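You operate a simulated robot arm through the tools that you are given. There is no shell and no other tool. Be economical: measure what you need, move in short steps, check, and stop when the job is done.

Carry out the task below with a simulated robot arm. There is one attempt and no reset: what you move stays moved.

JOB
Slide a liner into the slot at the holder's mark and another into the next slot.
Fine: turn the table one slot between them; holder locked for each liner; leave it locked.

The check looks at the end state, three seconds after you hand in, the way a careful person would. Anything else that was tipped, shoved, dropped, spilled or broken makes it a failure.

ROBOT AND FRAMES
A 7-joint arm with a two-finger parallel gripper on a trunk, on a base that drives. Base frame: it is fixed to the floor where the robot stands at the start and does not move with it; the origin is under the middle of the robot, x ahead of it, y to its left, z up; the surface under the hand at the start is at about z = 720. Units: mm, degrees, N and s.
With the tool pointing down near the work surface it reaches from about 380 to 800 mm from the robot's upright axis, wherever it stands. Its first joint turns from -143.0 to 143.0 degrees. Places, roughly: holder lock [400, 100, 800]; holder nest [500, 200, 800]. Payload 3 kg.
Tool frame: the origin (TCP) lies between the finger pads and is the grasp point; the fingertips stand 30 mm ahead of it; z points along the fingers, y is the line along which they close. Largest opening 110 mm; finger width 20, thickness 10; the body of the gripper, 48 by 112 mm, starts 55 mm behind the TCP.
Orientation is that of the tool frame in the base frame, as a unit quaternion [w, x, y, z]. With the fingers straight down and closing along the base's y, the tool's x points along the base's -x, its y along +y and its z along -z.

CONTROLS
- The arm moves only by the tool play_rows. Its argument "series" is a list of rows, each an object (a shift or turn left out is 0, a gripper value left out holds the last) with "xyz": the shift along the tool's x, y, z in units of 50 mm (1.0 is 50 mm), a list of three; "angular": the turn, a rotation vector about the tool's x, y, z in units of 6 degrees (1.0 is 6 degrees), a list of three; "grip": the closure in counts, from 0 (fully open) to 255 (shut). In form: [{"xyz": [x, y, z], "angular": [ax, ay, az], "grip": grip}, ...]. A call has 1 to 20 rows; each row shifts and turns the commanded pose from where the row before left it, along the tool's axes as they then stand. A call with a number of a shift or a turn outside -1 to 1 is refused whole. A row lasts 0.2 s, in which the tool goes at most 50 mm and 8.6 degrees; a call with a longer step from one row to the next is refused whole, and so is a gripper value outside its range. Where a pose cannot be reached the arm comes as near as it can. A force on the tool above 90 N (or 10 N above the force at the start of the call, whichever is more), or a blocked arm, ends the call early, and 0.2 s more pass. Each finger travels about 153 mm/s and halts on what it meets, pressing with about 22 N; the grip force reading is that of the motor and also rises with nothing between the fingers. The clock runs only during rows and for 0.2 s after the last one: add rows that do not move to give the fingers time. It gives the time, the measured TCP pose, the force on the tool (base axes), the opening and the grip force at its end, in the units of the frame above (readings bear some noise), with the torque about the TCP (base axes, N m) and any sound that the robot's microphone picked up.
- Cameras (640 x 400 px; columns grow to the right, rows downward): "scene" is now at [547.1, 300.8, 1139.3]; the picture's right is [0.00, -0.17, -0.99], its down [-0.36, -0.92, 0.16] and it looks along [-0.93, 0.35, -0.06] (base axes); focal length 214 px, centre (320, 200). "wrist" rides on the gripper at [72, 17, -103] in the tool frame; the picture's right is [-0.23, 0.97, 0.00], its down [-0.76, -0.18, -0.62] and it looks along [-0.61, -0.14, 0.78] (tool axes); focal length 222 px, centre (320, 200). There is no depth. A picture from a camera that has moved, and an enlarged one, comes with that camera's place and axes in the base frame and with its lens. The place of the scene camera against the robot may be out by one fixed shift of up to 12 mm in any direction.
- grab_frame(camera): a new picture of that camera. The clock stands still meanwhile.
- raise_lower(by): slides the trunk up (or, below 0, down) by that many mm; the arm and the scene camera ride with it, the base frame stays. It gives what a move gives, with no picture.
- base_move(legs): drives the robot by 1 to 6 legs, each [ahead, turn to the left] in mm and degrees, along the robot's own axes; the way and the turn of a leg run together, so that a leg with both is an arc; at most 1500 mm and 180 degrees a leg. The arm and the cameras ride along, it lands a little off, and it stops where it bumps. It gives what a move gives.
- turn_head(pan, tilt): turns the head with the scene camera to pan (to the left, within 80 degrees either way) and tilt (down, from -29 to 69), counted from straight ahead of the robot. It gives what a move gives.
- close_up(camera, box): a new picture of the part [left, top, right, bottom] of that camera's present view, enlarged. The clock stands still meanwhile.
- close_job(): hands the job in; it is judged then, once.

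Work in short steps. Places have to be worked out from the pictures, the camera data and where the tool is seen: move nearer, look again, correct. Check each grasp and each placing, and mend what went wrong. You have 120 turns and 82 pictures in all, those below and enlarged ones among them. Open the gripper and draw the arm clear of the work before you hand the job in, unless the task says otherwise; then end with one line.

The tools are called after "Emit:" by a JSON object that holds its "api" and its "payload". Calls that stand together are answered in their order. play_rows: Moves the arm, as the interface text tells. Its arguments: {"type":"object","properties":{"series":{"type":"array"}},"required":["series"]} The other tools are called the same way: raise_lower (by) slides the trunk up or down; base_move (legs) drives the base; turn_head (pan, tilt) turns the head that bears the scene camera; grab_frame (camera) takes a picture; close_up (camera, box) takes an enlarged picture of a part of a camera's view; close_job () hands the job in.

At the start:

```text
clock: 0.0
tool_pos: [536.6, 240.8, 1010.2]
tool_rot: [0.0, -0.003, 1.0, 0.0]
wrist_force: [0.5, -0.4, -0.2]
ft_torque: [-0.01, -0.02, -0.03]
grip_width: 110.1
grasp_force: 0.0
trunk travel left (down, up): [-250.0, 240.0]
robot x, y, heading: [1.8, -7.3, 0.3]
head pan, tilt: [80.2, 68.8]
```

scene: 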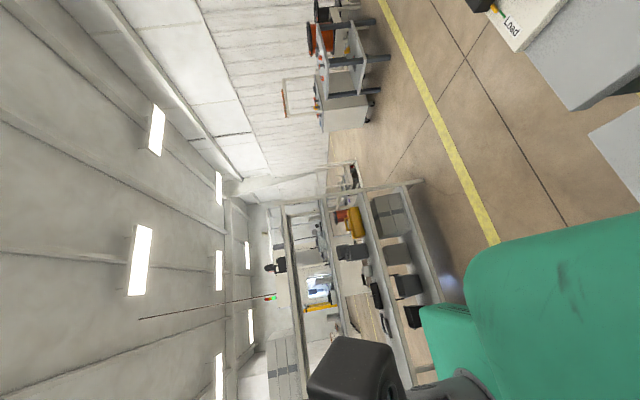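
wrist: 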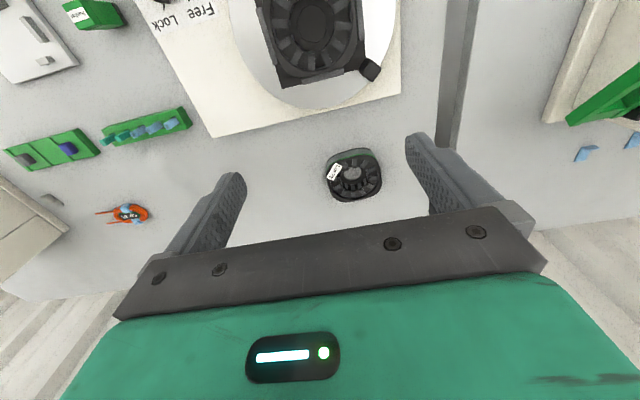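

The wrist view shows the holder (Free/Lock labels) and a round thing near the tool. I turn the head toward the work and look.

Emit:
{"api": "turn_head", "payload": {"pan": 0, "tilt": 45}}

Emit:
{"api": "grab_frame", "payload": {"camera": "scene"}}

Emit:
{"api": "close_up", "payload": {"camera": "wrist", "box": [80, 0, 480, 220]}}

```text
clock: 1.5
tool_pos: [536.0, 241.5, 1009.3]
tool_rot: [-0.001, -0.003, 1.0, 0.001]
wrist_force: [0.6, 0.0, -0.2]
ft_torque: [-0.01, -0.04, -0.01]
grip_width: 110.0
grasp_force: 0.0
trunk travel left (down, up): [-250.0, 240.0]
robot x, y, heading: [1.9, -13.3, -0.1]
head pan, tilt: [0.0, 45.0]
```

```text
79 pictures are left
camera scene: at [576.3, 246.0, 1068.0], right [0.01, -1.0, 0.0], down [-0.71, -0.01, 0.71], along [-0.71, 0.0, -0.71], focal length 214 px, centre (320, 200)
```

scene: 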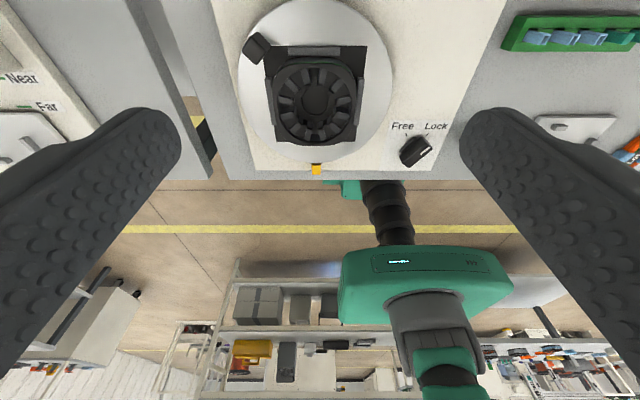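

```text
1.60 times, centred on (280, 110) of wrist
camera zoom: at [463.1, 258.4, 1114.1], right [0.22, 0.98, 0.0], down [0.76, -0.17, 0.62], along [0.61, -0.14, -0.78], focal length 355 px, centre (384, 344)
```

zoom: 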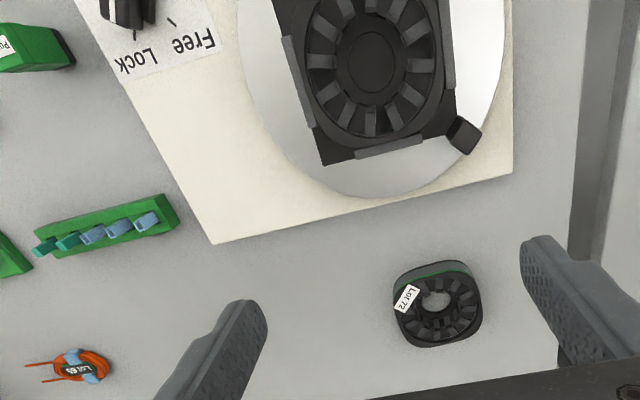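

The scene camera evidently rides by the hand. I take enlarged views of the holder and of the things around it.

Emit:
{"api": "close_up", "payload": {"camera": "scene", "box": [220, 0, 460, 180]}}

Emit:
{"api": "close_up", "payload": {"camera": "wrist", "box": [0, 0, 240, 240]}}

Emit:
{"api": "close_up", "payload": {"camera": "scene", "box": [460, 0, 640, 180]}}

```text
2.22 times, centred on (340, 90) of scene
camera zoom: at [576.3, 246.0, 1068.0], right [0.01, -1.0, 0.0], down [-0.71, -0.01, 0.71], along [-0.71, 0.0, -0.71], focal length 477 px, centre (276, 444)
```

zoom: 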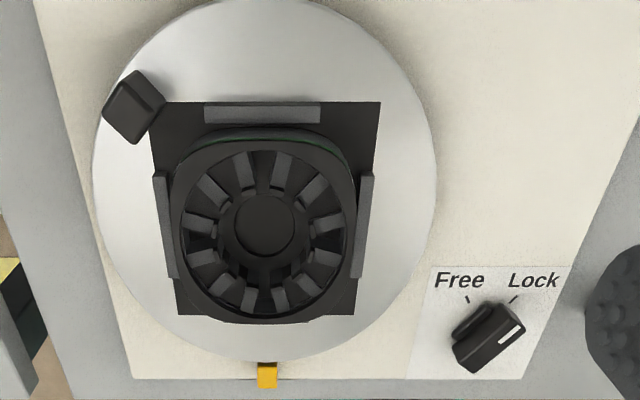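

```text
1.67 times, centred on (120, 120) of wrist
camera zoom: at [463.1, 258.4, 1114.1], right [0.22, 0.98, 0.0], down [0.76, -0.17, 0.62], along [0.61, -0.14, -0.78], focal length 370 px, centre (653, 333)
```

zoom: 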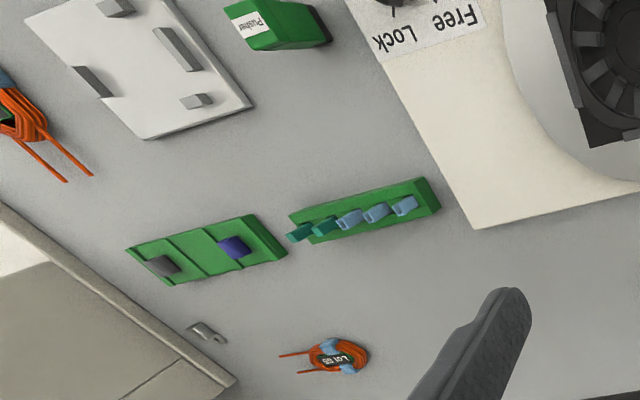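

```text
2.22 times, centred on (550, 90) of scene
camera zoom: at [576.3, 246.0, 1068.0], right [0.01, -1.0, 0.0], down [-0.71, -0.01, 0.71], along [-0.71, 0.0, -0.71], focal length 477 px, centre (-191, 444)
```

zoom: 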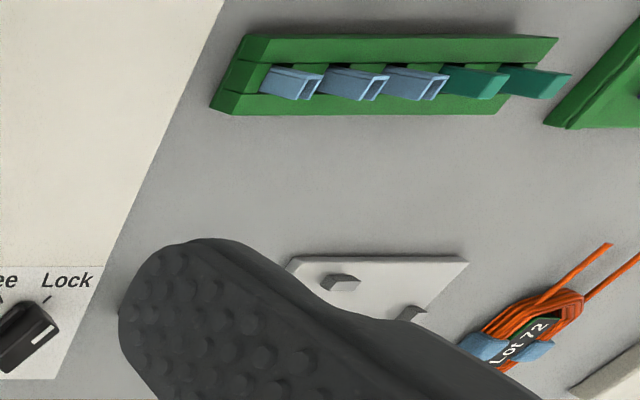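

The knob looks to be at Lock; the rack holds three light-blue liners and two teal pieces. I move down and nearer over the nest to inspect slots.

Emit:
{"api": "play_rows", "payload": {"series": [{"xyz": [0.5, 0, 0.6]}, {"xyz": [0.4, 0, 0.6]}, {"xyz": [0, 0, 0.6]}]}}

Emit:
{"api": "grab_frame", "payload": {"camera": "wrist"}}

Emit:
{"api": "grab_frame", "payload": {"camera": "scene"}}

```text
clock: 2.3
tool_pos: [490.1, 240.7, 918.8]
tool_rot: [0.0, -0.004, 1.0, 0.0]
wrist_force: [0.8, -0.1, -0.9]
ft_torque: [-0.02, -0.03, 0.01]
grip_width: 109.9
grasp_force: 0.1
trunk travel left (down, up): [-250.0, 240.0]
robot x, y, heading: [-1.3, -9.8, -0.0]
head pan, tilt: [0.0, 45.0]
```

```text
74 pictures are left
camera wrist: at [418.1, 258.5, 1023.7], right [0.22, 0.98, 0.0], down [0.76, -0.17, 0.62], along [0.61, -0.14, -0.78], focal length 222 px, centre (320, 200)
```

wrist: 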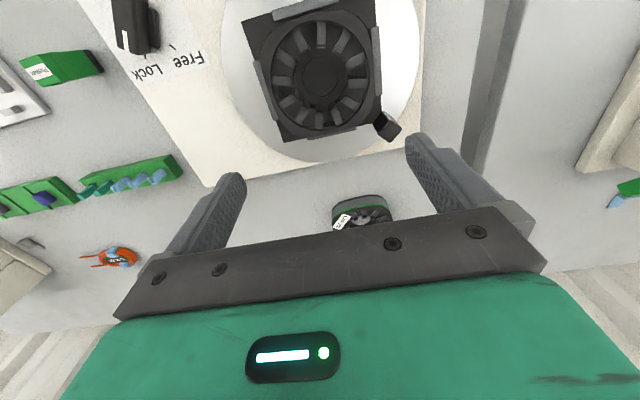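

```text
73 pictures are left
camera scene: at [531.3, 246.1, 977.7], right [0.01, -1.0, 0.0], down [-0.71, -0.01, 0.71], along [-0.71, -0.01, -0.71], focal length 214 px, centre (320, 200)
```

scene: 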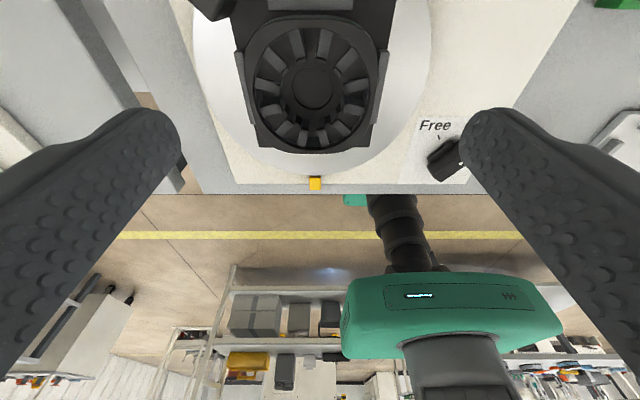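

Nest centre about (462, 248, 776), and the mark (yellow) lies toward −x from it. Closer look at the stator's slots.

Emit:
{"api": "close_up", "payload": {"camera": "wrist", "box": [240, 0, 400, 160]}}

Emit:
{"api": "close_up", "payload": {"camera": "scene", "box": [230, 10, 400, 200]}}

Emit:
{"api": "close_up", "payload": {"camera": "wrist", "box": [0, 20, 220, 280]}}

```text
2.50 times, centred on (320, 80) of wrist
camera zoom: at [418.1, 258.5, 1023.7], right [0.22, 0.98, 0.0], down [0.76, -0.17, 0.62], along [0.61, -0.14, -0.78], focal length 555 px, centre (320, 500)
```

zoom: 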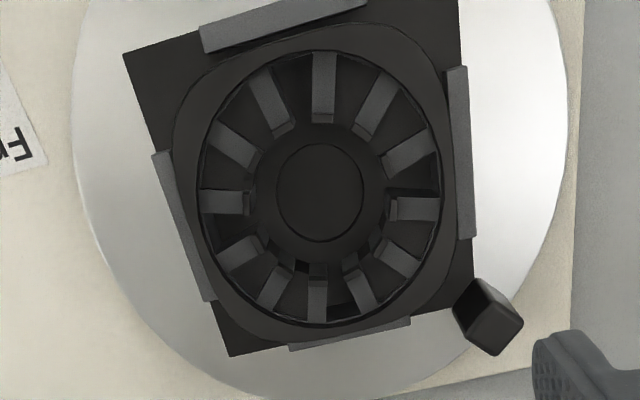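

```text
2.11 times, centred on (315, 105) of scene
camera zoom: at [531.3, 246.1, 977.7], right [0.01, -1.0, 0.0], down [-0.71, -0.01, 0.71], along [-0.71, -0.01, -0.71], focal length 452 px, centre (330, 400)
```

zoom: 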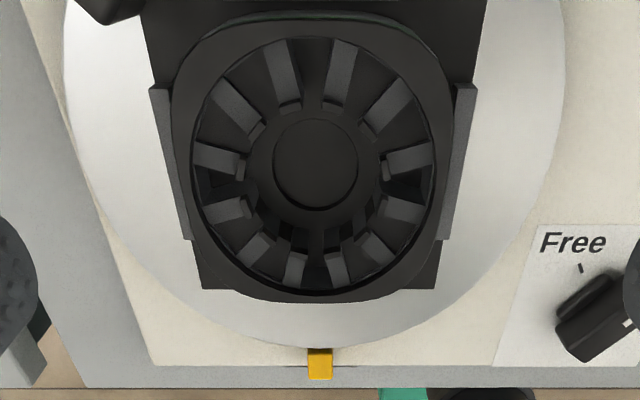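

```text
1.54 times, centred on (110, 150) of wrist
camera zoom: at [418.1, 258.5, 1023.7], right [0.22, 0.98, 0.0], down [0.76, -0.17, 0.62], along [0.61, -0.14, -0.78], focal length 342 px, centre (643, 277)
```

zoom: 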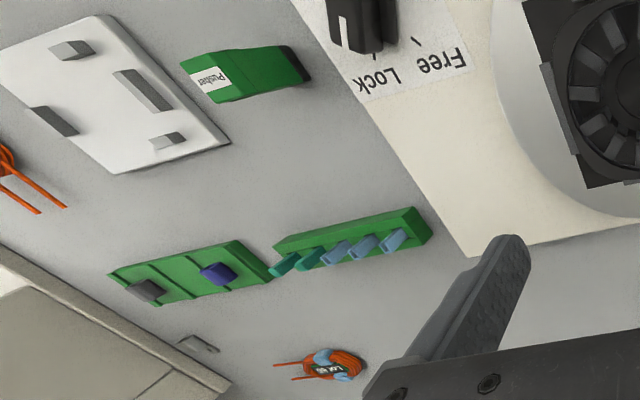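

All slots look like gaps between gray teeth; the mark faces the gap nearest the robot. Now I go over the liner rack near (530, −65).

Emit:
{"api": "play_rows", "payload": {"series": [{"xyz": [-0.2, -1, 0]}, {"xyz": [-0.2, -1, 0]}, {"xyz": [-0.2, -1, 0]}, {"xyz": [-0.2, -1, 0]}, {"xyz": [-0.2, -1, 0.4]}, {"xyz": [-0.2, -0.9, 0.4]}]}}

Emit:
{"api": "grab_frame", "payload": {"camera": "wrist"}}

Emit:
{"api": "close_up", "payload": {"camera": "wrist", "box": [200, 0, 440, 200]}}

Emit:
{"api": "grab_frame", "payload": {"camera": "scene"}}

```text
refused: row 1 steps farther than a row can; nothing moved
```

```text
69 pictures are left
camera wrist: at [418.1, 258.5, 1023.7], right [0.22, 0.98, 0.0], down [0.76, -0.17, 0.62], along [0.61, -0.14, -0.78], focal length 222 px, centre (320, 200)
```

wrist: 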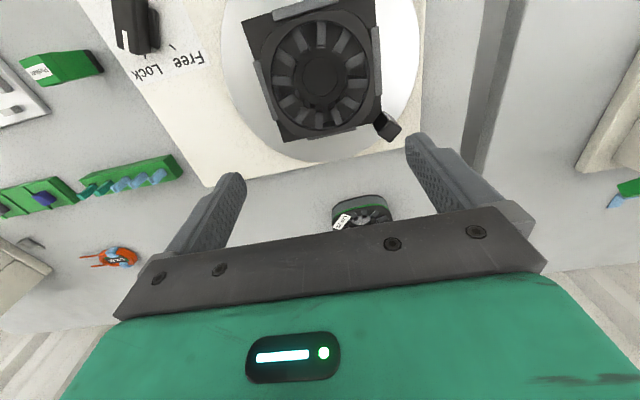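

```text
2.00 times, centred on (320, 100) of wrist
camera zoom: at [418.1, 258.5, 1023.7], right [0.22, 0.98, 0.0], down [0.76, -0.17, 0.62], along [0.61, -0.14, -0.78], focal length 444 px, centre (320, 400)
```

zoom: 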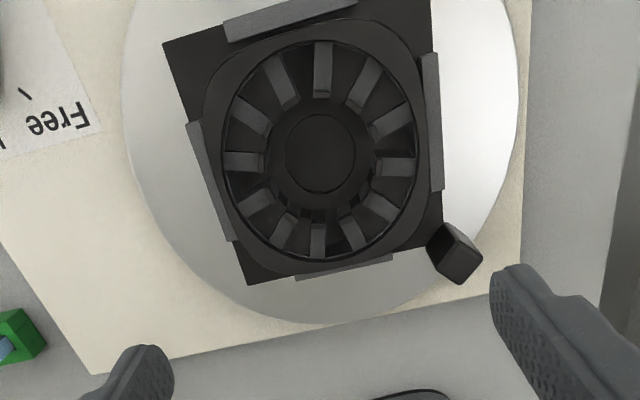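

```text
67 pictures are left
camera scene: at [531.3, 246.1, 977.7], right [0.01, -1.0, 0.0], down [-0.71, -0.01, 0.71], along [-0.71, -0.01, -0.71], focal length 214 px, centre (320, 200)
```

scene: 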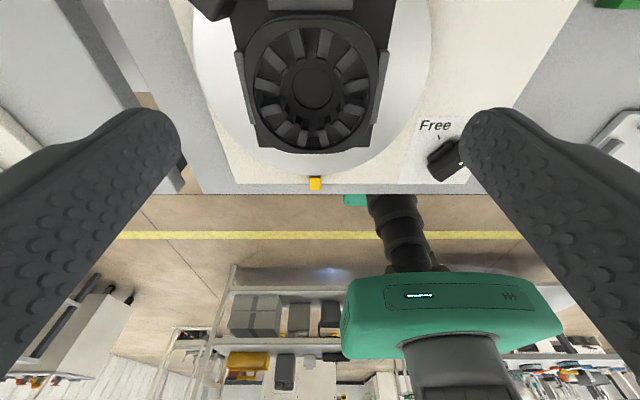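

The step was too long; I split it into shorter rows.

Emit:
{"api": "play_rows", "payload": {"series": [{"xyz": [-0.2, -0.9, 0]}, {"xyz": [-0.2, -0.9, 0]}, {"xyz": [-0.2, -0.9, 0]}, {"xyz": [-0.2, -0.9, 0]}, {"xyz": [-0.2, -0.8, 0.2]}, {"xyz": [-0.2, -0.8, 0.3]}, {"xyz": [0, -0.8, 0.3]}]}}

```text
clock: 3.9
tool_pos: [554.1, -58.7, 880.9]
tool_rot: [0.0, -0.004, 1.0, 0.0]
wrist_force: [1.0, 0.6, 0.0]
ft_torque: [-0.05, 0.0, 0.02]
grip_width: 109.9
grasp_force: 0.0
trunk travel left (down, up): [-250.0, 240.0]
robot x, y, heading: [1.7, -7.5, 0.1]
head pan, tilt: [0.0, 45.0]
```

The tool is over the rack; I look with the wrist camera and by an enlarged view.

Emit:
{"api": "grab_frame", "payload": {"camera": "wrist"}}

Emit:
{"api": "close_up", "payload": {"camera": "wrist", "box": [210, 20, 450, 220]}}

Emit:
{"api": "grab_frame", "payload": {"camera": "scene"}}

```text
66 pictures are left
camera wrist: at [481.8, -40.4, 985.0], right [0.22, 0.98, 0.0], down [0.76, -0.17, 0.62], along [0.61, -0.14, -0.78], focal length 222 px, centre (320, 200)
```

wrist: 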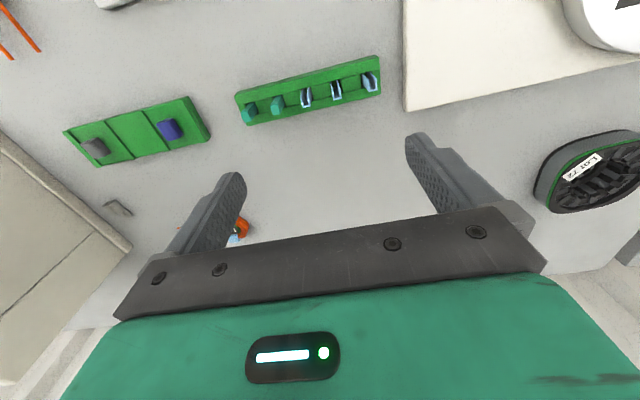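

```text
2.00 times, centred on (330, 120) of wrist
camera zoom: at [481.8, -40.4, 985.0], right [0.22, 0.98, 0.0], down [0.76, -0.17, 0.62], along [0.61, -0.14, -0.78], focal length 444 px, centre (300, 360)
```

zoom: 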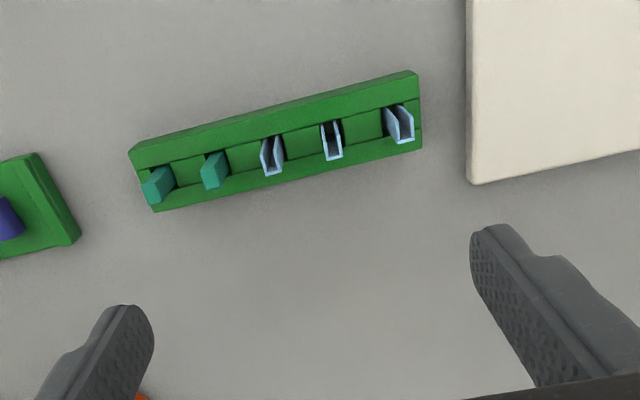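

```text
64 pictures are left
camera scene: at [595.0, -52.8, 939.1], right [0.01, -1.0, 0.0], down [-0.71, -0.01, 0.71], along [-0.71, -0.01, -0.71], focal length 214 px, centre (320, 200)
```

scene: 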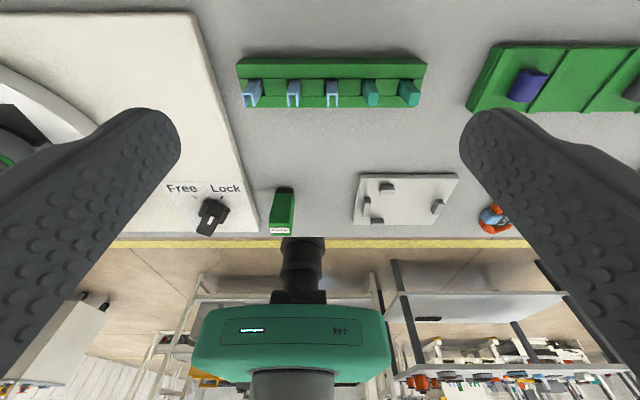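

Three light-blue U-channels stand in the rack around x≈536, y≈−4, −36, −67, open side toward −x. I go lower for a closer look.

Emit:
{"api": "play_rows", "payload": {"series": [{"xyz": [-0.3, 0.4, 0.5]}, {"xyz": [0, 0, 0.7]}, {"xyz": [0, 0, 0.4]}]}}

Emit:
{"api": "close_up", "payload": {"camera": "wrist", "box": [200, 20, 440, 220]}}

Emit:
{"api": "grab_frame", "payload": {"camera": "scene"}}

```text
clock: 4.7
tool_pos: [568.5, -37.0, 800.2]
tool_rot: [-0.001, -0.004, 1.0, -0.001]
wrist_force: [-0.1, -0.4, 0.5]
ft_torque: [-0.01, -0.02, 0.01]
grip_width: 110.0
grasp_force: 0.1
trunk travel left (down, up): [-250.0, 240.0]
robot x, y, heading: [-0.6, -7.3, -0.1]
head pan, tilt: [0.0, 45.0]
```

```text
2.00 times, centred on (320, 120) of wrist
camera zoom: at [495.8, -20.7, 904.1], right [0.22, 0.98, 0.0], down [0.76, -0.17, 0.62], along [0.61, -0.14, -0.78], focal length 444 px, centre (320, 360)
```

zoom: 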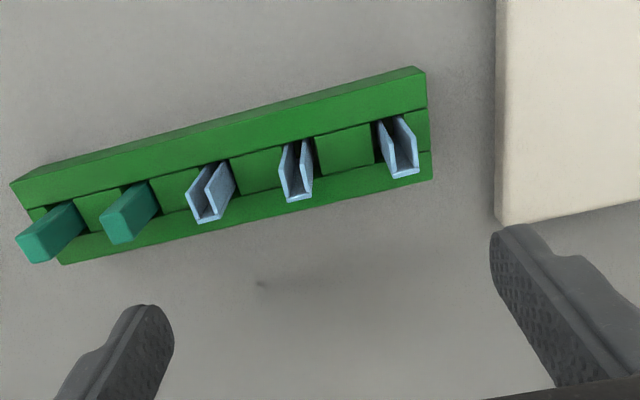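

```text
62 pictures are left
camera scene: at [608.9, -33.1, 857.9], right [0.01, -1.0, 0.0], down [-0.71, -0.01, 0.71], along [-0.71, -0.01, -0.71], focal length 214 px, centre (320, 200)
```

scene: 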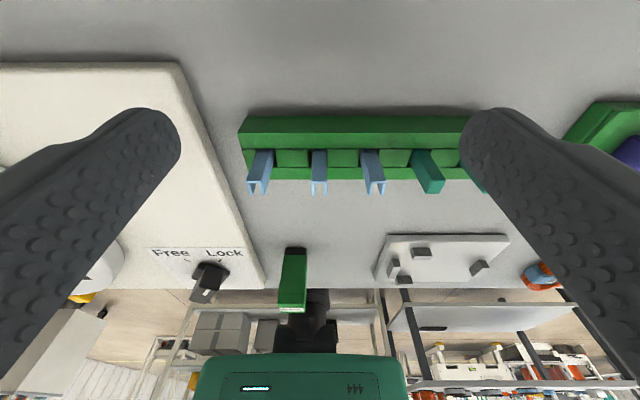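

Liner top about z 761, web (closed side) at x≈542, width ≈10. Before grasping I inspect the slots from near, going up and across to the nest.

Emit:
{"api": "play_rows", "payload": {"series": [{"xyz": [0, 0, -0.9]}, {"xyz": [0, 0, -0.5]}, {"xyz": [0.3, 0.9, 0]}, {"xyz": [0.3, 0.9, 0]}, {"xyz": [0.3, 0.9, 0]}, {"xyz": [0.3, 0.9, 0]}, {"xyz": [0.3, 0.9, 0]}, {"xyz": [0.26, 0.9, 0]}, {"xyz": [0, 0.14, 0.4]}]}}

Emit:
{"api": "close_up", "payload": {"camera": "wrist", "box": [220, 0, 420, 160]}}

Emit:
{"api": "close_up", "payload": {"camera": "scene", "box": [220, 40, 480, 240]}}

```text
clock: 6.7
tool_pos: [477.1, 237.2, 850.1]
tool_rot: [0.0, -0.004, 1.0, 0.0]
wrist_force: [0.0, -0.6, -0.5]
ft_torque: [0.04, -0.04, -0.01]
grip_width: 110.1
grasp_force: 0.1
trunk travel left (down, up): [-250.0, 240.0]
robot x, y, heading: [3.5, -5.5, -0.2]
head pan, tilt: [0.0, 45.0]
```

```text
2.50 times, centred on (320, 80) of wrist
camera zoom: at [404.9, 253.7, 954.0], right [0.22, 0.98, 0.0], down [0.76, -0.17, 0.62], along [0.61, -0.14, -0.78], focal length 555 px, centre (320, 500)
```

zoom: 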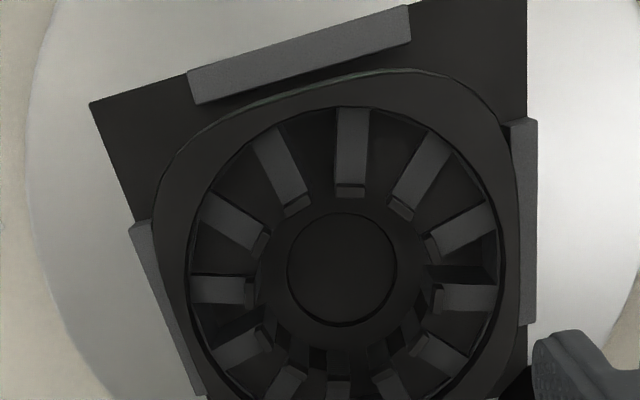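

```text
2.00 times, centred on (350, 140) of scene
camera zoom: at [518.3, 241.4, 908.2], right [0.01, -1.0, 0.0], down [-0.71, -0.01, 0.71], along [-0.71, 0.0, -0.71], focal length 429 px, centre (260, 320)
```

zoom: 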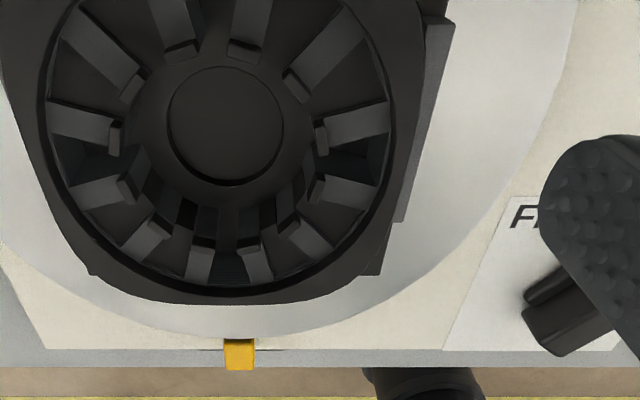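

The slot at the mark lies between two teeth centred about (426, 247), top ≈776, roughly 9–10 wide mid-depth. The liner's closed side should face outward (−x), so tool must turn 180° between pick and place; I rise and turn it first.

Emit:
{"api": "play_rows", "payload": {"series": [{"xyz": [0, 0, -0.7]}, {"angular": [0, 0, 1]}, {"angular": [0, 0, 1]}, {"angular": [0, 0, 1]}, {"angular": [0, 0, 1]}, {"angular": [0, 0, 1]}, {"angular": [0, 0, 1]}, {"angular": [0, 0, 1]}, {"angular": [0, 0, 1]}, {"angular": [0, 0, 1]}, {"angular": [0, 0, 1]}, {"angular": [0, 0, 1]}, {"angular": [0, 0, 1]}, {"angular": [0, 0, 1]}, {"angular": [0, 0, 1]}, {"angular": [0, 0, 1]}]}}

```text
clock: 10.1
tool_pos: [476.9, 237.7, 886.4]
tool_rot: [0.0, 0.705, 0.709, 0.0]
wrist_force: [-0.4, -0.5, -0.3]
ft_torque: [-0.02, 0.01, -0.02]
grip_width: 110.0
grasp_force: 0.1
trunk travel left (down, up): [-250.0, 240.0]
robot x, y, heading: [0.4, -5.6, -0.2]
head pan, tilt: [0.0, 45.0]
```

The turn works; I continue to the full 180°.

Emit:
{"api": "play_rows", "payload": {"series": [{"angular": [0, 0, 1]}, {"angular": [0, 0, 1]}, {"angular": [0, 0, 1]}, {"angular": [0, 0, 1]}, {"angular": [0, 0, 1]}, {"angular": [0, 0, 1]}, {"angular": [0, 0, 1]}, {"angular": [0, 0, 1]}, {"angular": [0, 0, 1]}, {"angular": [0, 0, 1]}, {"angular": [0, 0, 1]}, {"angular": [0, 0, 1]}, {"angular": [0, 0, 1]}, {"angular": [0, 0, 1]}, {"angular": [0, 0, 1]}]}}

```text
clock: 13.3
tool_pos: [462.6, 211.7, 880.6]
tool_rot: [-0.003, 1.0, 0.006, 0.002]
wrist_force: [0.8, 0.2, 0.3]
ft_torque: [-0.02, 0.03, 0.01]
grip_width: 110.0
grasp_force: 0.0
out of reach, approached as far as the arm can: row 14, 15
trunk travel left (down, up): [-250.0, 240.0]
robot x, y, heading: [3.4, -4.7, -0.2]
head pan, tilt: [0.0, 45.0]
```

Nearly reached; the limit gets easier at the rack's azimuth. I travel to the rack with this orientation (tool x=+x, y=−y).

Emit:
{"api": "play_rows", "payload": {"series": [{"xyz": [0, 0.7, 0]}, {"xyz": [0, 0.7, 0]}, {"xyz": [0, 0.7, 0]}, {"xyz": [0.2, 0.7, 0]}, {"xyz": [0.2, 0.7, 0]}, {"xyz": [0.2, 0.7, 0]}, {"xyz": [0.2, 0.7, 0]}, {"xyz": [0.1, 0.56, 0.7]}]}}

Emit:
{"api": "grab_frame", "payload": {"camera": "wrist"}}

Emit:
{"api": "grab_frame", "payload": {"camera": "scene"}}

```text
clock: 15.1
tool_pos: [508.5, -61.8, 842.5]
tool_rot: [0.001, 1.0, 0.005, 0.0]
wrist_force: [-1.1, -0.2, 0.7]
ft_torque: [-0.03, 0.01, 0.02]
grip_width: 110.1
grasp_force: 0.1
trunk travel left (down, up): [-250.0, 240.0]
robot x, y, heading: [-1.2, -8.2, -0.1]
head pan, tilt: [0.0, 45.0]
```

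```text
59 pictures are left
camera wrist: at [581.1, -77.1, 946.5], right [-0.22, -0.98, 0.0], down [-0.76, 0.17, 0.62], along [-0.61, 0.14, -0.78], focal length 222 px, centre (320, 200)
```

wrist: 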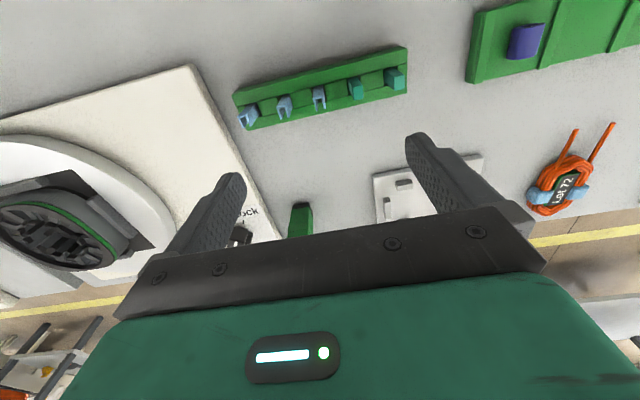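

```text
58 pictures are left
camera scene: at [471.1, -57.5, 900.5], right [-0.01, 1.0, 0.0], down [0.71, 0.01, 0.71], along [0.71, 0.01, -0.71], focal length 214 px, centre (320, 200)
```

scene: 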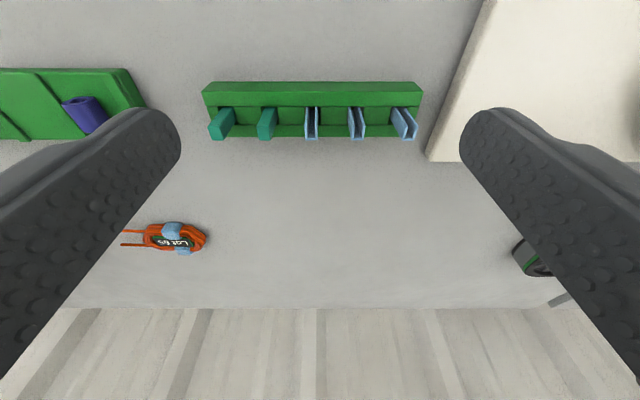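

I move above liner #1 (y≈−5) with the gripper narrowed to ~24 mm and look.

Emit:
{"api": "play_rows", "payload": {"series": [{"xyz": [0.26, -0.6, 0.1], "grip": 199}, {"xyz": [0.25, -0.54, 0.3], "grip": 199}, {"grip": 199}, {"grip": 199}]}}

Emit:
{"api": "close_up", "payload": {"camera": "wrist", "box": [220, 60, 420, 220]}}

Emit:
{"api": "close_up", "payload": {"camera": "scene", "box": [220, 40, 420, 200]}}

```text
clock: 16.1
tool_pos: [532.4, -5.0, 823.3]
tool_rot: [0.0, 1.0, 0.004, 0.0]
wrist_force: [-0.1, 0.1, 0.9]
ft_torque: [0.01, -0.01, -0.01]
grip_width: 24.6
grasp_force: 0.1
trunk travel left (down, up): [-250.0, 240.0]
robot x, y, heading: [1.6, -11.0, -0.2]
head pan, tilt: [0.0, 45.0]
```

```text
2.50 times, centred on (320, 140) of wrist
camera zoom: at [605.1, -20.1, 927.2], right [-0.22, -0.98, 0.0], down [-0.76, 0.17, 0.62], along [-0.61, 0.14, -0.78], focal length 555 px, centre (320, 350)
```

zoom: 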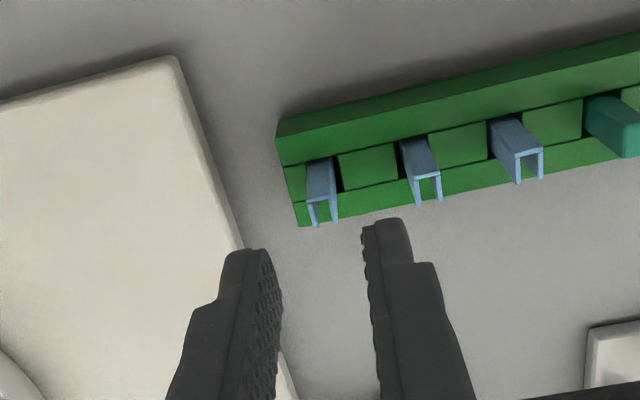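

```text
2.50 times, centred on (320, 120) of scene
camera zoom: at [495.1, -0.2, 881.2], right [-0.01, 1.0, 0.0], down [0.71, 0.01, 0.71], along [0.71, 0.0, -0.71], focal length 536 px, centre (320, 400)
```

zoom: 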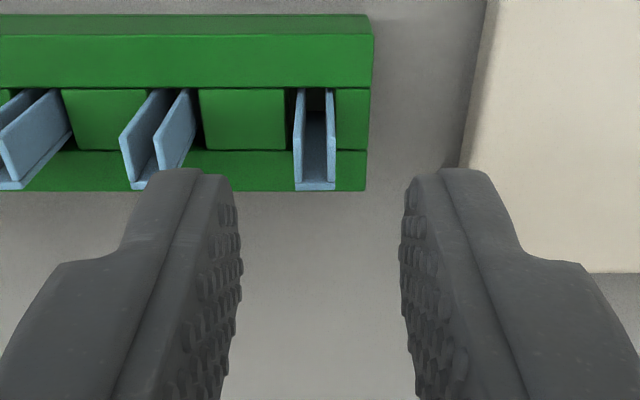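

Liner #1 sits at about (534, −5), width ≈8, top ≈771, ~28 mm standing above the rack. I lower to a fingertip height near 759 and check before closing.

Emit:
{"api": "play_rows", "payload": {"series": [{"xyz": [-0.02, 0, 0.4]}, {"xyz": [0, 0, 0.28]}]}}

Emit:
{"api": "close_up", "payload": {"camera": "wrist", "box": [240, 80, 400, 208]}}

Emit:
{"api": "close_up", "payload": {"camera": "scene", "box": [220, 60, 420, 220]}}

```text
clock: 16.7
tool_pos: [531.7, -5.2, 788.9]
tool_rot: [0.0, 1.0, 0.003, -0.001]
wrist_force: [-0.8, -0.8, 0.4]
ft_torque: [-0.01, -0.01, 0.01]
grip_width: 23.9
grasp_force: 0.0
trunk travel left (down, up): [-250.0, 240.0]
robot x, y, heading: [-0.7, -4.0, 0.1]
head pan, tilt: [0.0, 45.0]
```

```text
3.12 times, centred on (320, 144) of wrist
camera zoom: at [603.9, -20.4, 893.4], right [-0.22, -0.98, 0.0], down [-0.76, 0.17, 0.62], along [-0.61, 0.14, -0.78], focal length 694 px, centre (320, 375)
```

zoom: 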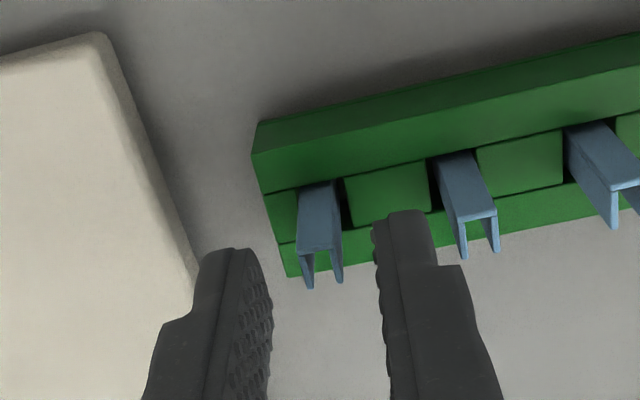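

```text
2.50 times, centred on (320, 140) of scene
camera zoom: at [493.9, -0.6, 847.5], right [-0.01, 1.0, 0.0], down [0.71, 0.0, 0.71], along [0.71, 0.0, -0.71], focal length 536 px, centre (320, 350)
```

zoom: 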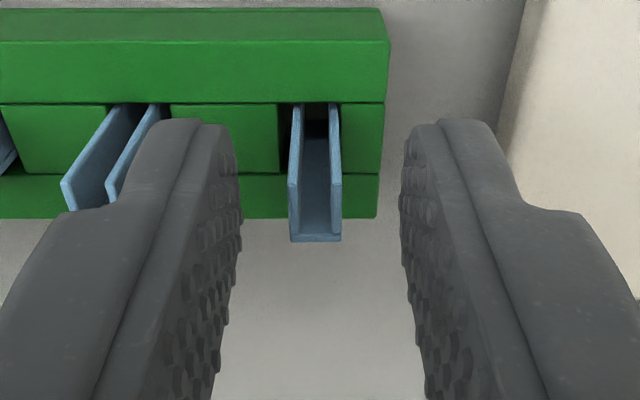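

The liner is centred between the fingers; top perhaps 763–771, so I lower 5 mm more and close.

Emit:
{"api": "play_rows", "payload": {"series": [{"xyz": [0, 0, 0.1]}, {"grip": 255}, {"grip": 255}, {"grip": 255}]}}

Emit:
{"api": "close_up", "payload": {"camera": "scene", "box": [220, 60, 420, 220]}}

```text
clock: 17.7
tool_pos: [532.6, -4.5, 785.3]
tool_rot: [-0.001, 1.0, 0.004, 0.0]
wrist_force: [0.1, -1.2, 0.2]
ft_torque: [-0.04, 0.04, -0.02]
grip_width: 4.6
grasp_force: 22.3
trunk travel left (down, up): [-250.0, 240.0]
robot x, y, heading: [2.1, -6.8, -0.0]
head pan, tilt: [0.0, 45.0]
```

```text
2.50 times, centred on (320, 140) of scene
camera zoom: at [494.5, -0.4, 842.9], right [-0.01, 1.0, 0.0], down [0.71, 0.01, 0.71], along [0.71, 0.01, -0.71], focal length 536 px, centre (320, 350)
```

zoom: 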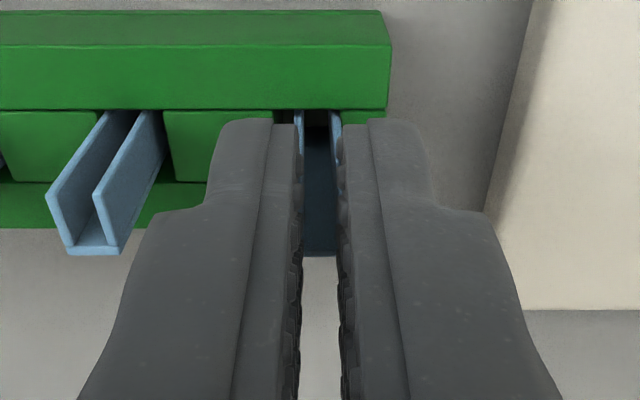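

Closed on the liner (22 N). I lift straight up and check.

Emit:
{"api": "play_rows", "payload": {"series": [{"xyz": [0, 0, -0.3]}, {"xyz": [0, 0, -0.5]}, {"xyz": [0, 0, -0.8]}, {"xyz": [0, 0, -0.5]}]}}

Emit:
{"api": "close_up", "payload": {"camera": "scene", "box": [220, 20, 420, 180]}}

Emit:
{"api": "close_up", "payload": {"camera": "wrist", "box": [240, 80, 400, 208]}}

```text
clock: 18.7
tool_pos: [532.0, -4.6, 890.4]
tool_rot: [0.0, 1.0, 0.004, -0.001]
wrist_force: [0.6, 0.6, 0.4]
ft_torque: [-0.02, -0.01, 0.0]
grip_width: 4.8
grasp_force: 22.3
trunk travel left (down, up): [-250.0, 240.0]
robot x, y, heading: [-0.3, -8.2, -0.1]
head pan, tilt: [0.0, 45.0]
```

```text
2.50 times, centred on (320, 100) of scene
camera zoom: at [493.3, -0.9, 947.5], right [-0.01, 1.0, 0.0], down [0.71, 0.0, 0.71], along [0.71, 0.0, -0.71], focal length 536 px, centre (320, 450)
```

zoom: 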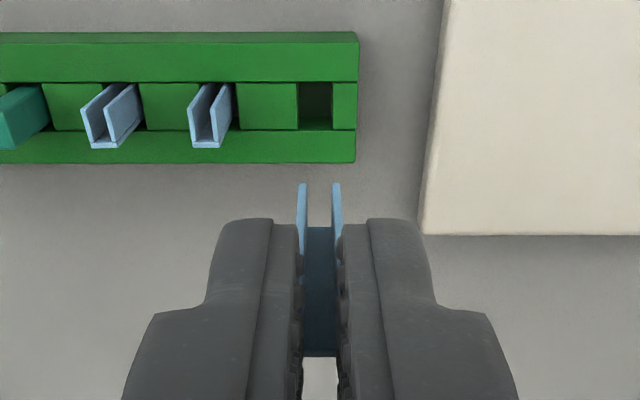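

```text
3.12 times, centred on (320, 144) of wrist
camera zoom: at [603.5, -20.8, 993.3], right [-0.22, -0.98, 0.0], down [-0.76, 0.17, 0.62], along [-0.61, 0.14, -0.78], focal length 694 px, centre (320, 375)
```

zoom: 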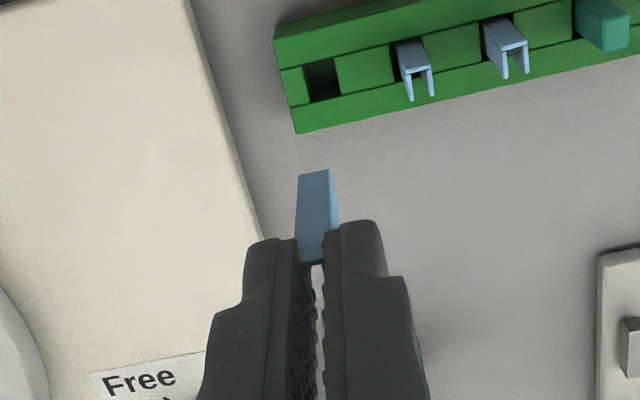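

Liner is held with about 10 mm overlap and its foot ~60 mm below the TCP. I turn the tool back 180° here in the clear.

Emit:
{"api": "play_rows", "payload": {"series": [{"angular": [0, 0, -1]}, {"angular": [0, 0, -1]}, {"angular": [0, 0, -1]}, {"angular": [0, 0, -1]}, {"angular": [0, 0, -1]}, {"angular": [0, 0, -1]}, {"angular": [0, 0, -1]}, {"angular": [0, 0, -1]}, {"angular": [0, 0, -1]}, {"angular": [0, 0, -1]}, {"angular": [0, 0, -1]}, {"angular": [0, 0, -1]}, {"angular": [0, 0, -1]}, {"angular": [0, 0, -1]}, {"angular": [0, 0, -1]}]}}

Emit:
{"api": "play_rows", "payload": {"series": [{"angular": [0, 0, -1]}, {"angular": [0, 0, -1]}, {"angular": [0, 0, -1]}, {"angular": [0, 0, -1]}, {"angular": [0, 0, -1]}, {"angular": [0, 0, -1]}, {"angular": [0, 0, -1]}, {"angular": [0, 0, -1]}, {"angular": [0, 0, -1]}, {"angular": [0, 0, -1]}, {"angular": [0, 0, -1]}, {"angular": [0, 0, -1]}, {"angular": [0, 0, -1]}, {"angular": [0, 0, -1]}, {"angular": [0, 0, -1]}]}}

```text
clock: 21.9
tool_pos: [533.0, -5.2, 890.4]
tool_rot: [0.0, 0.704, 0.71, 0.0]
wrist_force: [-0.1, 0.8, 1.1]
ft_torque: [0.0, -0.01, 0.01]
grip_width: 4.8
grasp_force: 21.6
trunk travel left (down, up): [-250.0, 240.0]
robot x, y, heading: [0.3, -6.2, 0.0]
head pan, tilt: [0.0, 45.0]
```

```text
clock: 25.1
tool_pos: [532.2, -3.9, 890.1]
tool_rot: [0.0, -0.004, 1.0, 0.0]
wrist_force: [0.8, 0.1, 0.0]
ft_torque: [0.0, 0.01, 0.0]
grip_width: 4.4
grasp_force: 21.9
trunk travel left (down, up): [-250.0, 240.0]
robot x, y, heading: [4.3, -8.3, 0.2]
head pan, tilt: [0.0, 45.0]
```

Orientation is back. I carry it to above the marked slot, (423, 247, 870).

Emit:
{"api": "play_rows", "payload": {"series": [{"xyz": [0.25, 0.6, 0]}, {"xyz": [0.25, 0.6, 0]}, {"xyz": [0.25, 0.6, 0]}, {"xyz": [0.25, 0.6, 0]}, {"xyz": [0.25, 0.6, 0]}, {"xyz": [0.25, 0.6, 0]}, {"xyz": [0.25, 0.6, 0]}, {"xyz": [0.25, 0.5, 0]}, {"xyz": [0.18, 0.32, 0.4]}]}}

Emit:
{"api": "close_up", "payload": {"camera": "wrist", "box": [230, 60, 410, 204]}}

Emit:
{"api": "close_up", "payload": {"camera": "scene", "box": [220, 20, 420, 180]}}

```text
clock: 27.1
tool_pos: [420.8, 245.9, 871.7]
tool_rot: [0.0, -0.004, 1.0, 0.0]
wrist_force: [-0.7, 0.0, 0.2]
ft_torque: [0.01, 0.01, -0.04]
grip_width: 4.9
grasp_force: 22.1
trunk travel left (down, up): [-250.0, 240.0]
robot x, y, heading: [1.1, -7.7, 0.0]
head pan, tilt: [0.0, 45.0]
```

```text
2.78 times, centred on (320, 132) of wrist
camera zoom: at [348.7, 262.5, 975.5], right [0.22, 0.98, 0.0], down [0.76, -0.17, 0.62], along [0.61, -0.14, -0.78], focal length 617 px, centre (320, 389)
```

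zoom: 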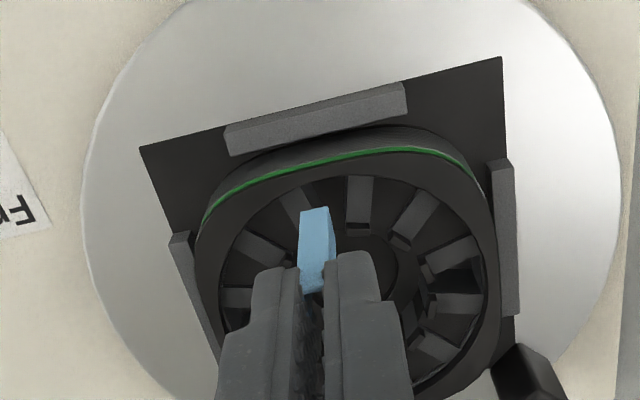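

```text
2.50 times, centred on (320, 100) of scene
camera zoom: at [461.8, 250.0, 929.3], right [0.01, -1.0, 0.0], down [-0.71, 0.0, 0.71], along [-0.71, 0.0, -0.71], focal length 536 px, centre (320, 450)
```

zoom: 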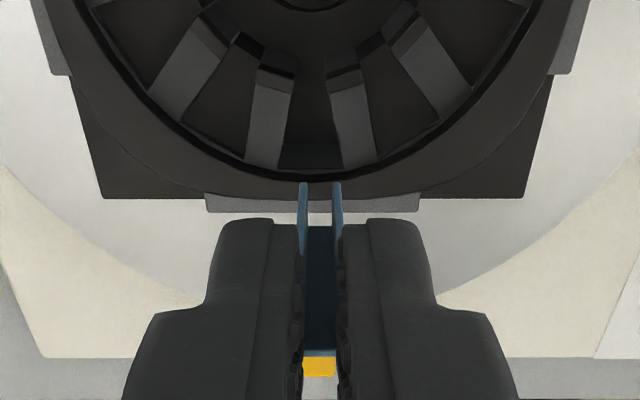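

Fixing the scene shift (camera reads ≈+1.5, +4.4, +10), the slot spans x≈416–435 at y≈248. I correct to (424, 248) and lower until the liner foot is just above the stator.

Emit:
{"api": "play_rows", "payload": {"series": [{"xyz": [-0.064, 0.042, 0.2]}, {"xyz": [0, 0, 0.3]}, {}]}}

Emit:
{"api": "close_up", "payload": {"camera": "scene", "box": [240, 20, 400, 148]}}

Emit:
{"api": "close_up", "payload": {"camera": "wrist", "box": [240, 80, 400, 208]}}

```text
clock: 27.9
tool_pos: [424.7, 248.1, 846.4]
tool_rot: [0.0, -0.003, 1.0, 0.0]
wrist_force: [-0.3, -0.5, 0.4]
ft_torque: [-0.03, 0.04, -0.01]
grip_width: 4.8
grasp_force: 21.8
trunk travel left (down, up): [-250.0, 240.0]
robot x, y, heading: [0.9, -6.9, 0.3]
head pan, tilt: [0.0, 45.0]
```

```text
3.12 times, centred on (320, 84) of scene
camera zoom: at [465.2, 252.3, 904.5], right [0.01, -1.0, 0.0], down [-0.71, -0.01, 0.71], along [-0.71, 0.0, -0.71], focal length 670 px, centre (320, 562)
```

zoom: 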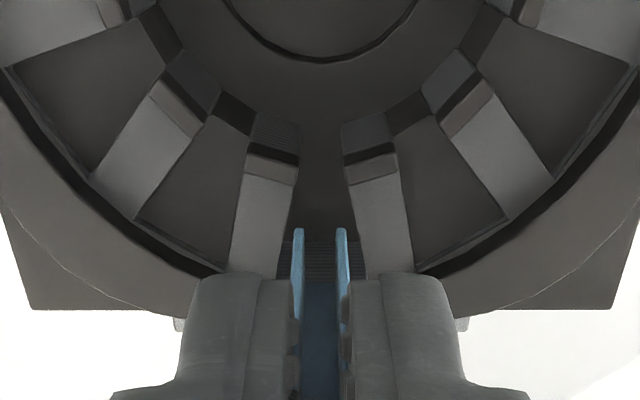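

```text
3.12 times, centred on (320, 144) of wrist
camera zoom: at [352.0, 264.7, 950.4], right [0.22, 0.98, 0.0], down [0.76, -0.17, 0.62], along [0.61, -0.14, -0.78], focal length 694 px, centre (320, 375)
```

zoom: 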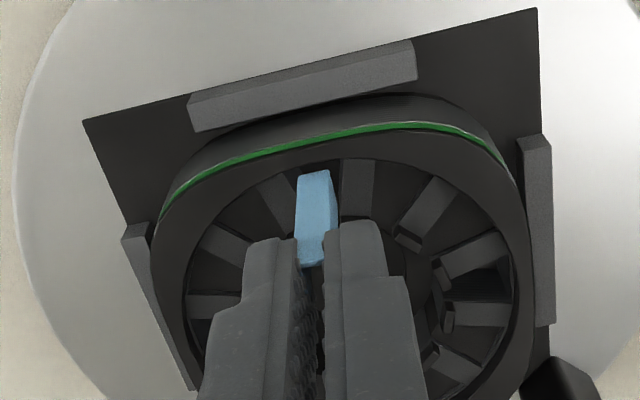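

Liner is centred on the slot in both directions. I lower in small steps watching force.

Emit:
{"api": "play_rows", "payload": {"series": [{"xyz": [0, 0, 0.1]}, {"xyz": [0, 0, 0.1]}, {"xyz": [0, 0, 0.1]}]}}

Emit:
{"api": "close_up", "payload": {"camera": "scene", "box": [240, 20, 400, 148]}}

```text
clock: 28.7
tool_pos: [423.0, 246.5, 830.5]
tool_rot: [-0.001, -0.004, 1.0, 0.0]
wrist_force: [0.0, 0.2, -1.3]
ft_torque: [-0.01, 0.0, 0.0]
grip_width: 4.5
grasp_force: 22.0
trunk travel left (down, up): [-250.0, 240.0]
robot x, y, heading: [-2.1, -10.2, -0.3]
head pan, tilt: [0.0, 45.0]
```

```text
3.12 times, centred on (320, 84) of scene
camera zoom: at [465.1, 251.6, 888.8], right [0.01, -1.0, 0.0], down [-0.71, -0.01, 0.71], along [-0.71, -0.01, -0.71], focal length 670 px, centre (320, 562)
```

zoom: 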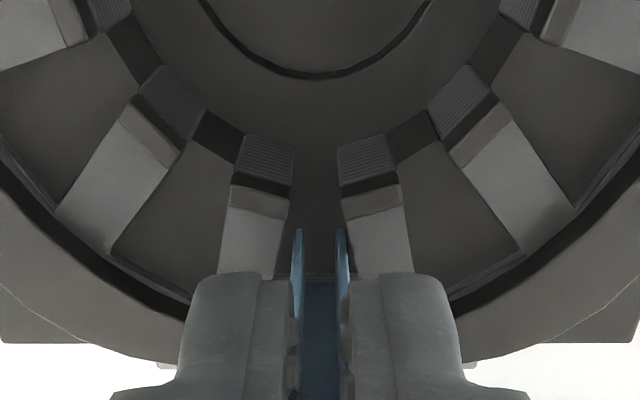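

Still free; the liner is ~0.7 mm toward −y, so I correct +0.6 in y and lower on.

Emit:
{"api": "play_rows", "payload": {"series": [{"xyz": [0, 0.013, 0]}, {"xyz": [0, 0, 0.1]}, {"xyz": [0, 0, 0.1]}]}}

Emit:
{"api": "close_up", "payload": {"camera": "scene", "box": [240, 40, 400, 168]}}

Emit:
{"api": "close_up", "payload": {"camera": "wrist", "box": [240, 80, 400, 208]}}

```text
clock: 29.5
tool_pos: [424.8, 248.4, 821.0]
tool_rot: [0.001, -0.004, 1.0, 0.0]
wrist_force: [-0.5, -0.9, 5.8]
ft_torque: [0.0, 0.01, -0.01]
grip_width: 4.7
grasp_force: 22.1
trunk travel left (down, up): [-250.0, 240.0]
robot x, y, heading: [-1.5, -9.5, 0.2]
head pan, tilt: [0.0, 45.0]
```

```text
3.12 times, centred on (320, 104) of scene
camera zoom: at [465.7, 253.5, 878.5], right [0.01, -1.0, 0.0], down [-0.71, -0.01, 0.71], along [-0.71, 0.0, -0.71], focal length 670 px, centre (320, 500)
```

zoom: 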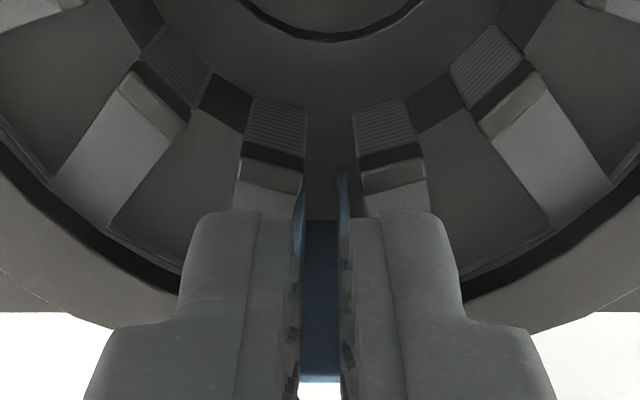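

```text
3.12 times, centred on (320, 144) of wrist
camera zoom: at [352.5, 265.9, 924.4], right [0.22, 0.98, 0.0], down [0.76, -0.17, 0.62], along [0.61, -0.14, -0.78], focal length 694 px, centre (320, 375)
```

zoom: 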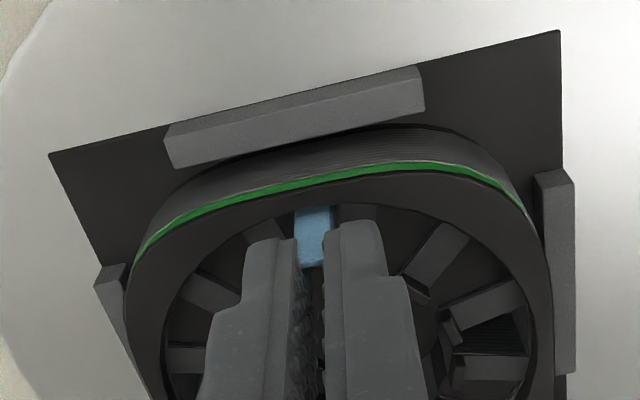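

Slight contact (6 N): the liner now sits ~1.5 mm toward +y in the slot. I shift −1.2 in y and re-check force.

Emit:
{"api": "play_rows", "payload": {"series": [{"xyz": [0, -0.024, -0.02]}, {}, {}]}}

Emit:
{"api": "close_up", "payload": {"camera": "scene", "box": [240, 40, 400, 168]}}

```text
clock: 30.3
tool_pos: [423.9, 247.0, 820.8]
tool_rot: [0.0, -0.004, 1.0, 0.0]
wrist_force: [-0.7, 0.4, -0.7]
ft_torque: [-0.01, -0.02, 0.01]
grip_width: 4.7
grasp_force: 22.4
trunk travel left (down, up): [-250.0, 240.0]
robot x, y, heading: [1.4, -9.4, 0.0]
head pan, tilt: [0.0, 45.0]
```

```text
3.12 times, centred on (320, 104) of scene
camera zoom: at [465.2, 252.1, 878.8], right [0.01, -1.0, 0.0], down [-0.71, -0.01, 0.71], along [-0.71, -0.01, -0.71], focal length 670 px, centre (320, 500)
```

zoom: 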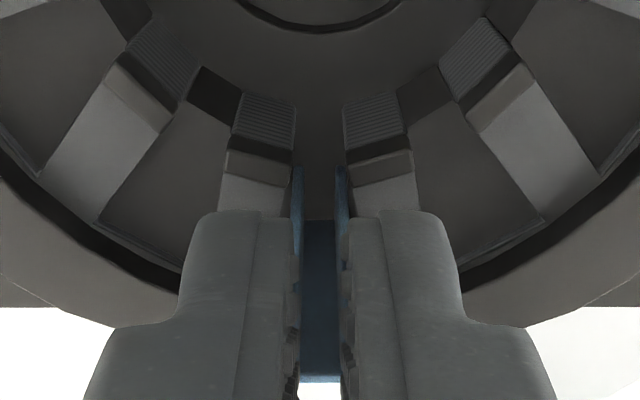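

Now centred and no load. I lower further in 4 mm steps.

Emit:
{"api": "play_rows", "payload": {"series": [{"xyz": [0, 0, 0.08]}, {"xyz": [0, 0, 0.08]}]}}

Emit:
{"api": "close_up", "payload": {"camera": "scene", "box": [240, 40, 400, 168]}}

```text
clock: 30.9
tool_pos: [425.4, 248.4, 816.1]
tool_rot: [0.002, -0.003, 1.0, 0.002]
wrist_force: [1.9, -3.0, 43.0]
ft_torque: [-0.22, -0.04, -0.11]
grip_width: 6.0
grasp_force: 21.9
trunk travel left (down, up): [-250.0, 240.0]
robot x, y, heading: [-1.4, -8.8, 0.1]
head pan, tilt: [0.0, 45.0]
```

```text
3.12 times, centred on (320, 104) of scene
camera zoom: at [464.7, 252.0, 874.0], right [0.01, -1.0, 0.0], down [-0.71, -0.01, 0.7], along [-0.7, 0.0, -0.71], focal length 670 px, centre (320, 500)
```

zoom: 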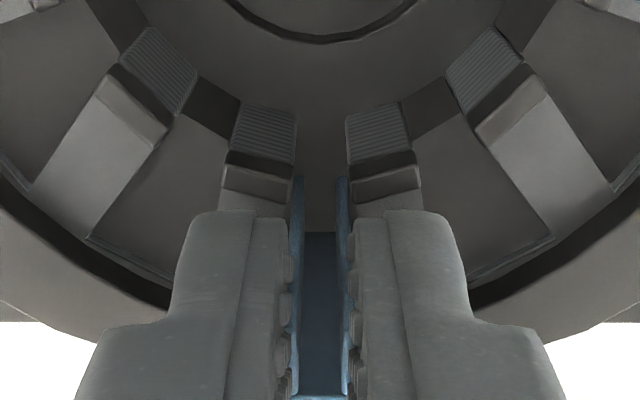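

43 N: the liner slid up a bit in the fingers, so its foot has met the bottom (nest plate ≈755, stator top ≈786). I ease the load by 1 mm, open slightly, rise and look.

Emit:
{"api": "play_rows", "payload": {"series": [{"xyz": [0, 0, -0.04]}, {"grip": 215}, {"grip": 215}, {"xyz": [0, 0, -0.3]}, {"xyz": [0, 0, -0.5]}, {}]}}

Emit:
{"api": "close_up", "payload": {"camera": "scene", "box": [240, 20, 400, 148]}}

Emit:
{"api": "close_up", "payload": {"camera": "wrist", "box": [240, 40, 400, 168]}}

```text
clock: 32.3
tool_pos: [422.6, 248.6, 853.0]
tool_rot: [-0.001, -0.004, 1.0, 0.001]
wrist_force: [0.2, -0.4, -1.0]
ft_torque: [-0.02, 0.01, 0.0]
grip_width: 17.2
grasp_force: 0.1
trunk travel left (down, up): [-250.0, 240.0]
robot x, y, heading: [-4.2, -6.9, -0.2]
head pan, tilt: [0.0, 45.0]
```

```text
3.12 times, centred on (320, 84) of scene
camera zoom: at [463.9, 251.7, 911.6], right [0.01, -1.0, 0.0], down [-0.71, 0.0, 0.71], along [-0.71, -0.01, -0.71], focal length 670 px, centre (320, 562)
```

zoom: 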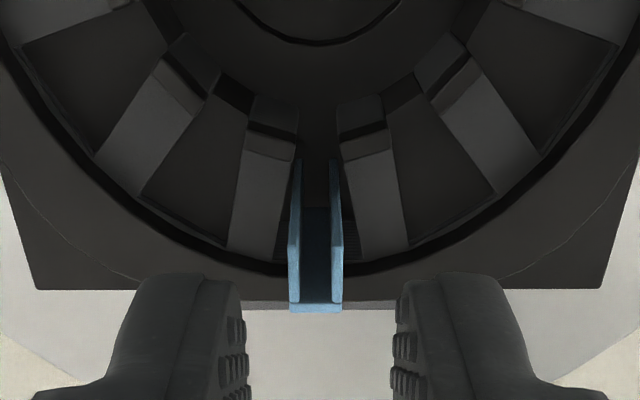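

```text
3.12 times, centred on (320, 104) of wrist
camera zoom: at [350.8, 264.2, 957.7], right [0.22, 0.98, 0.0], down [0.76, -0.17, 0.62], along [0.61, -0.14, -0.78], focal length 694 px, centre (320, 500)
```

zoom: 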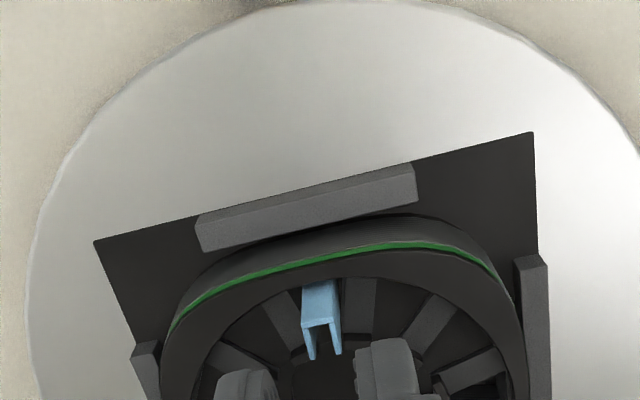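

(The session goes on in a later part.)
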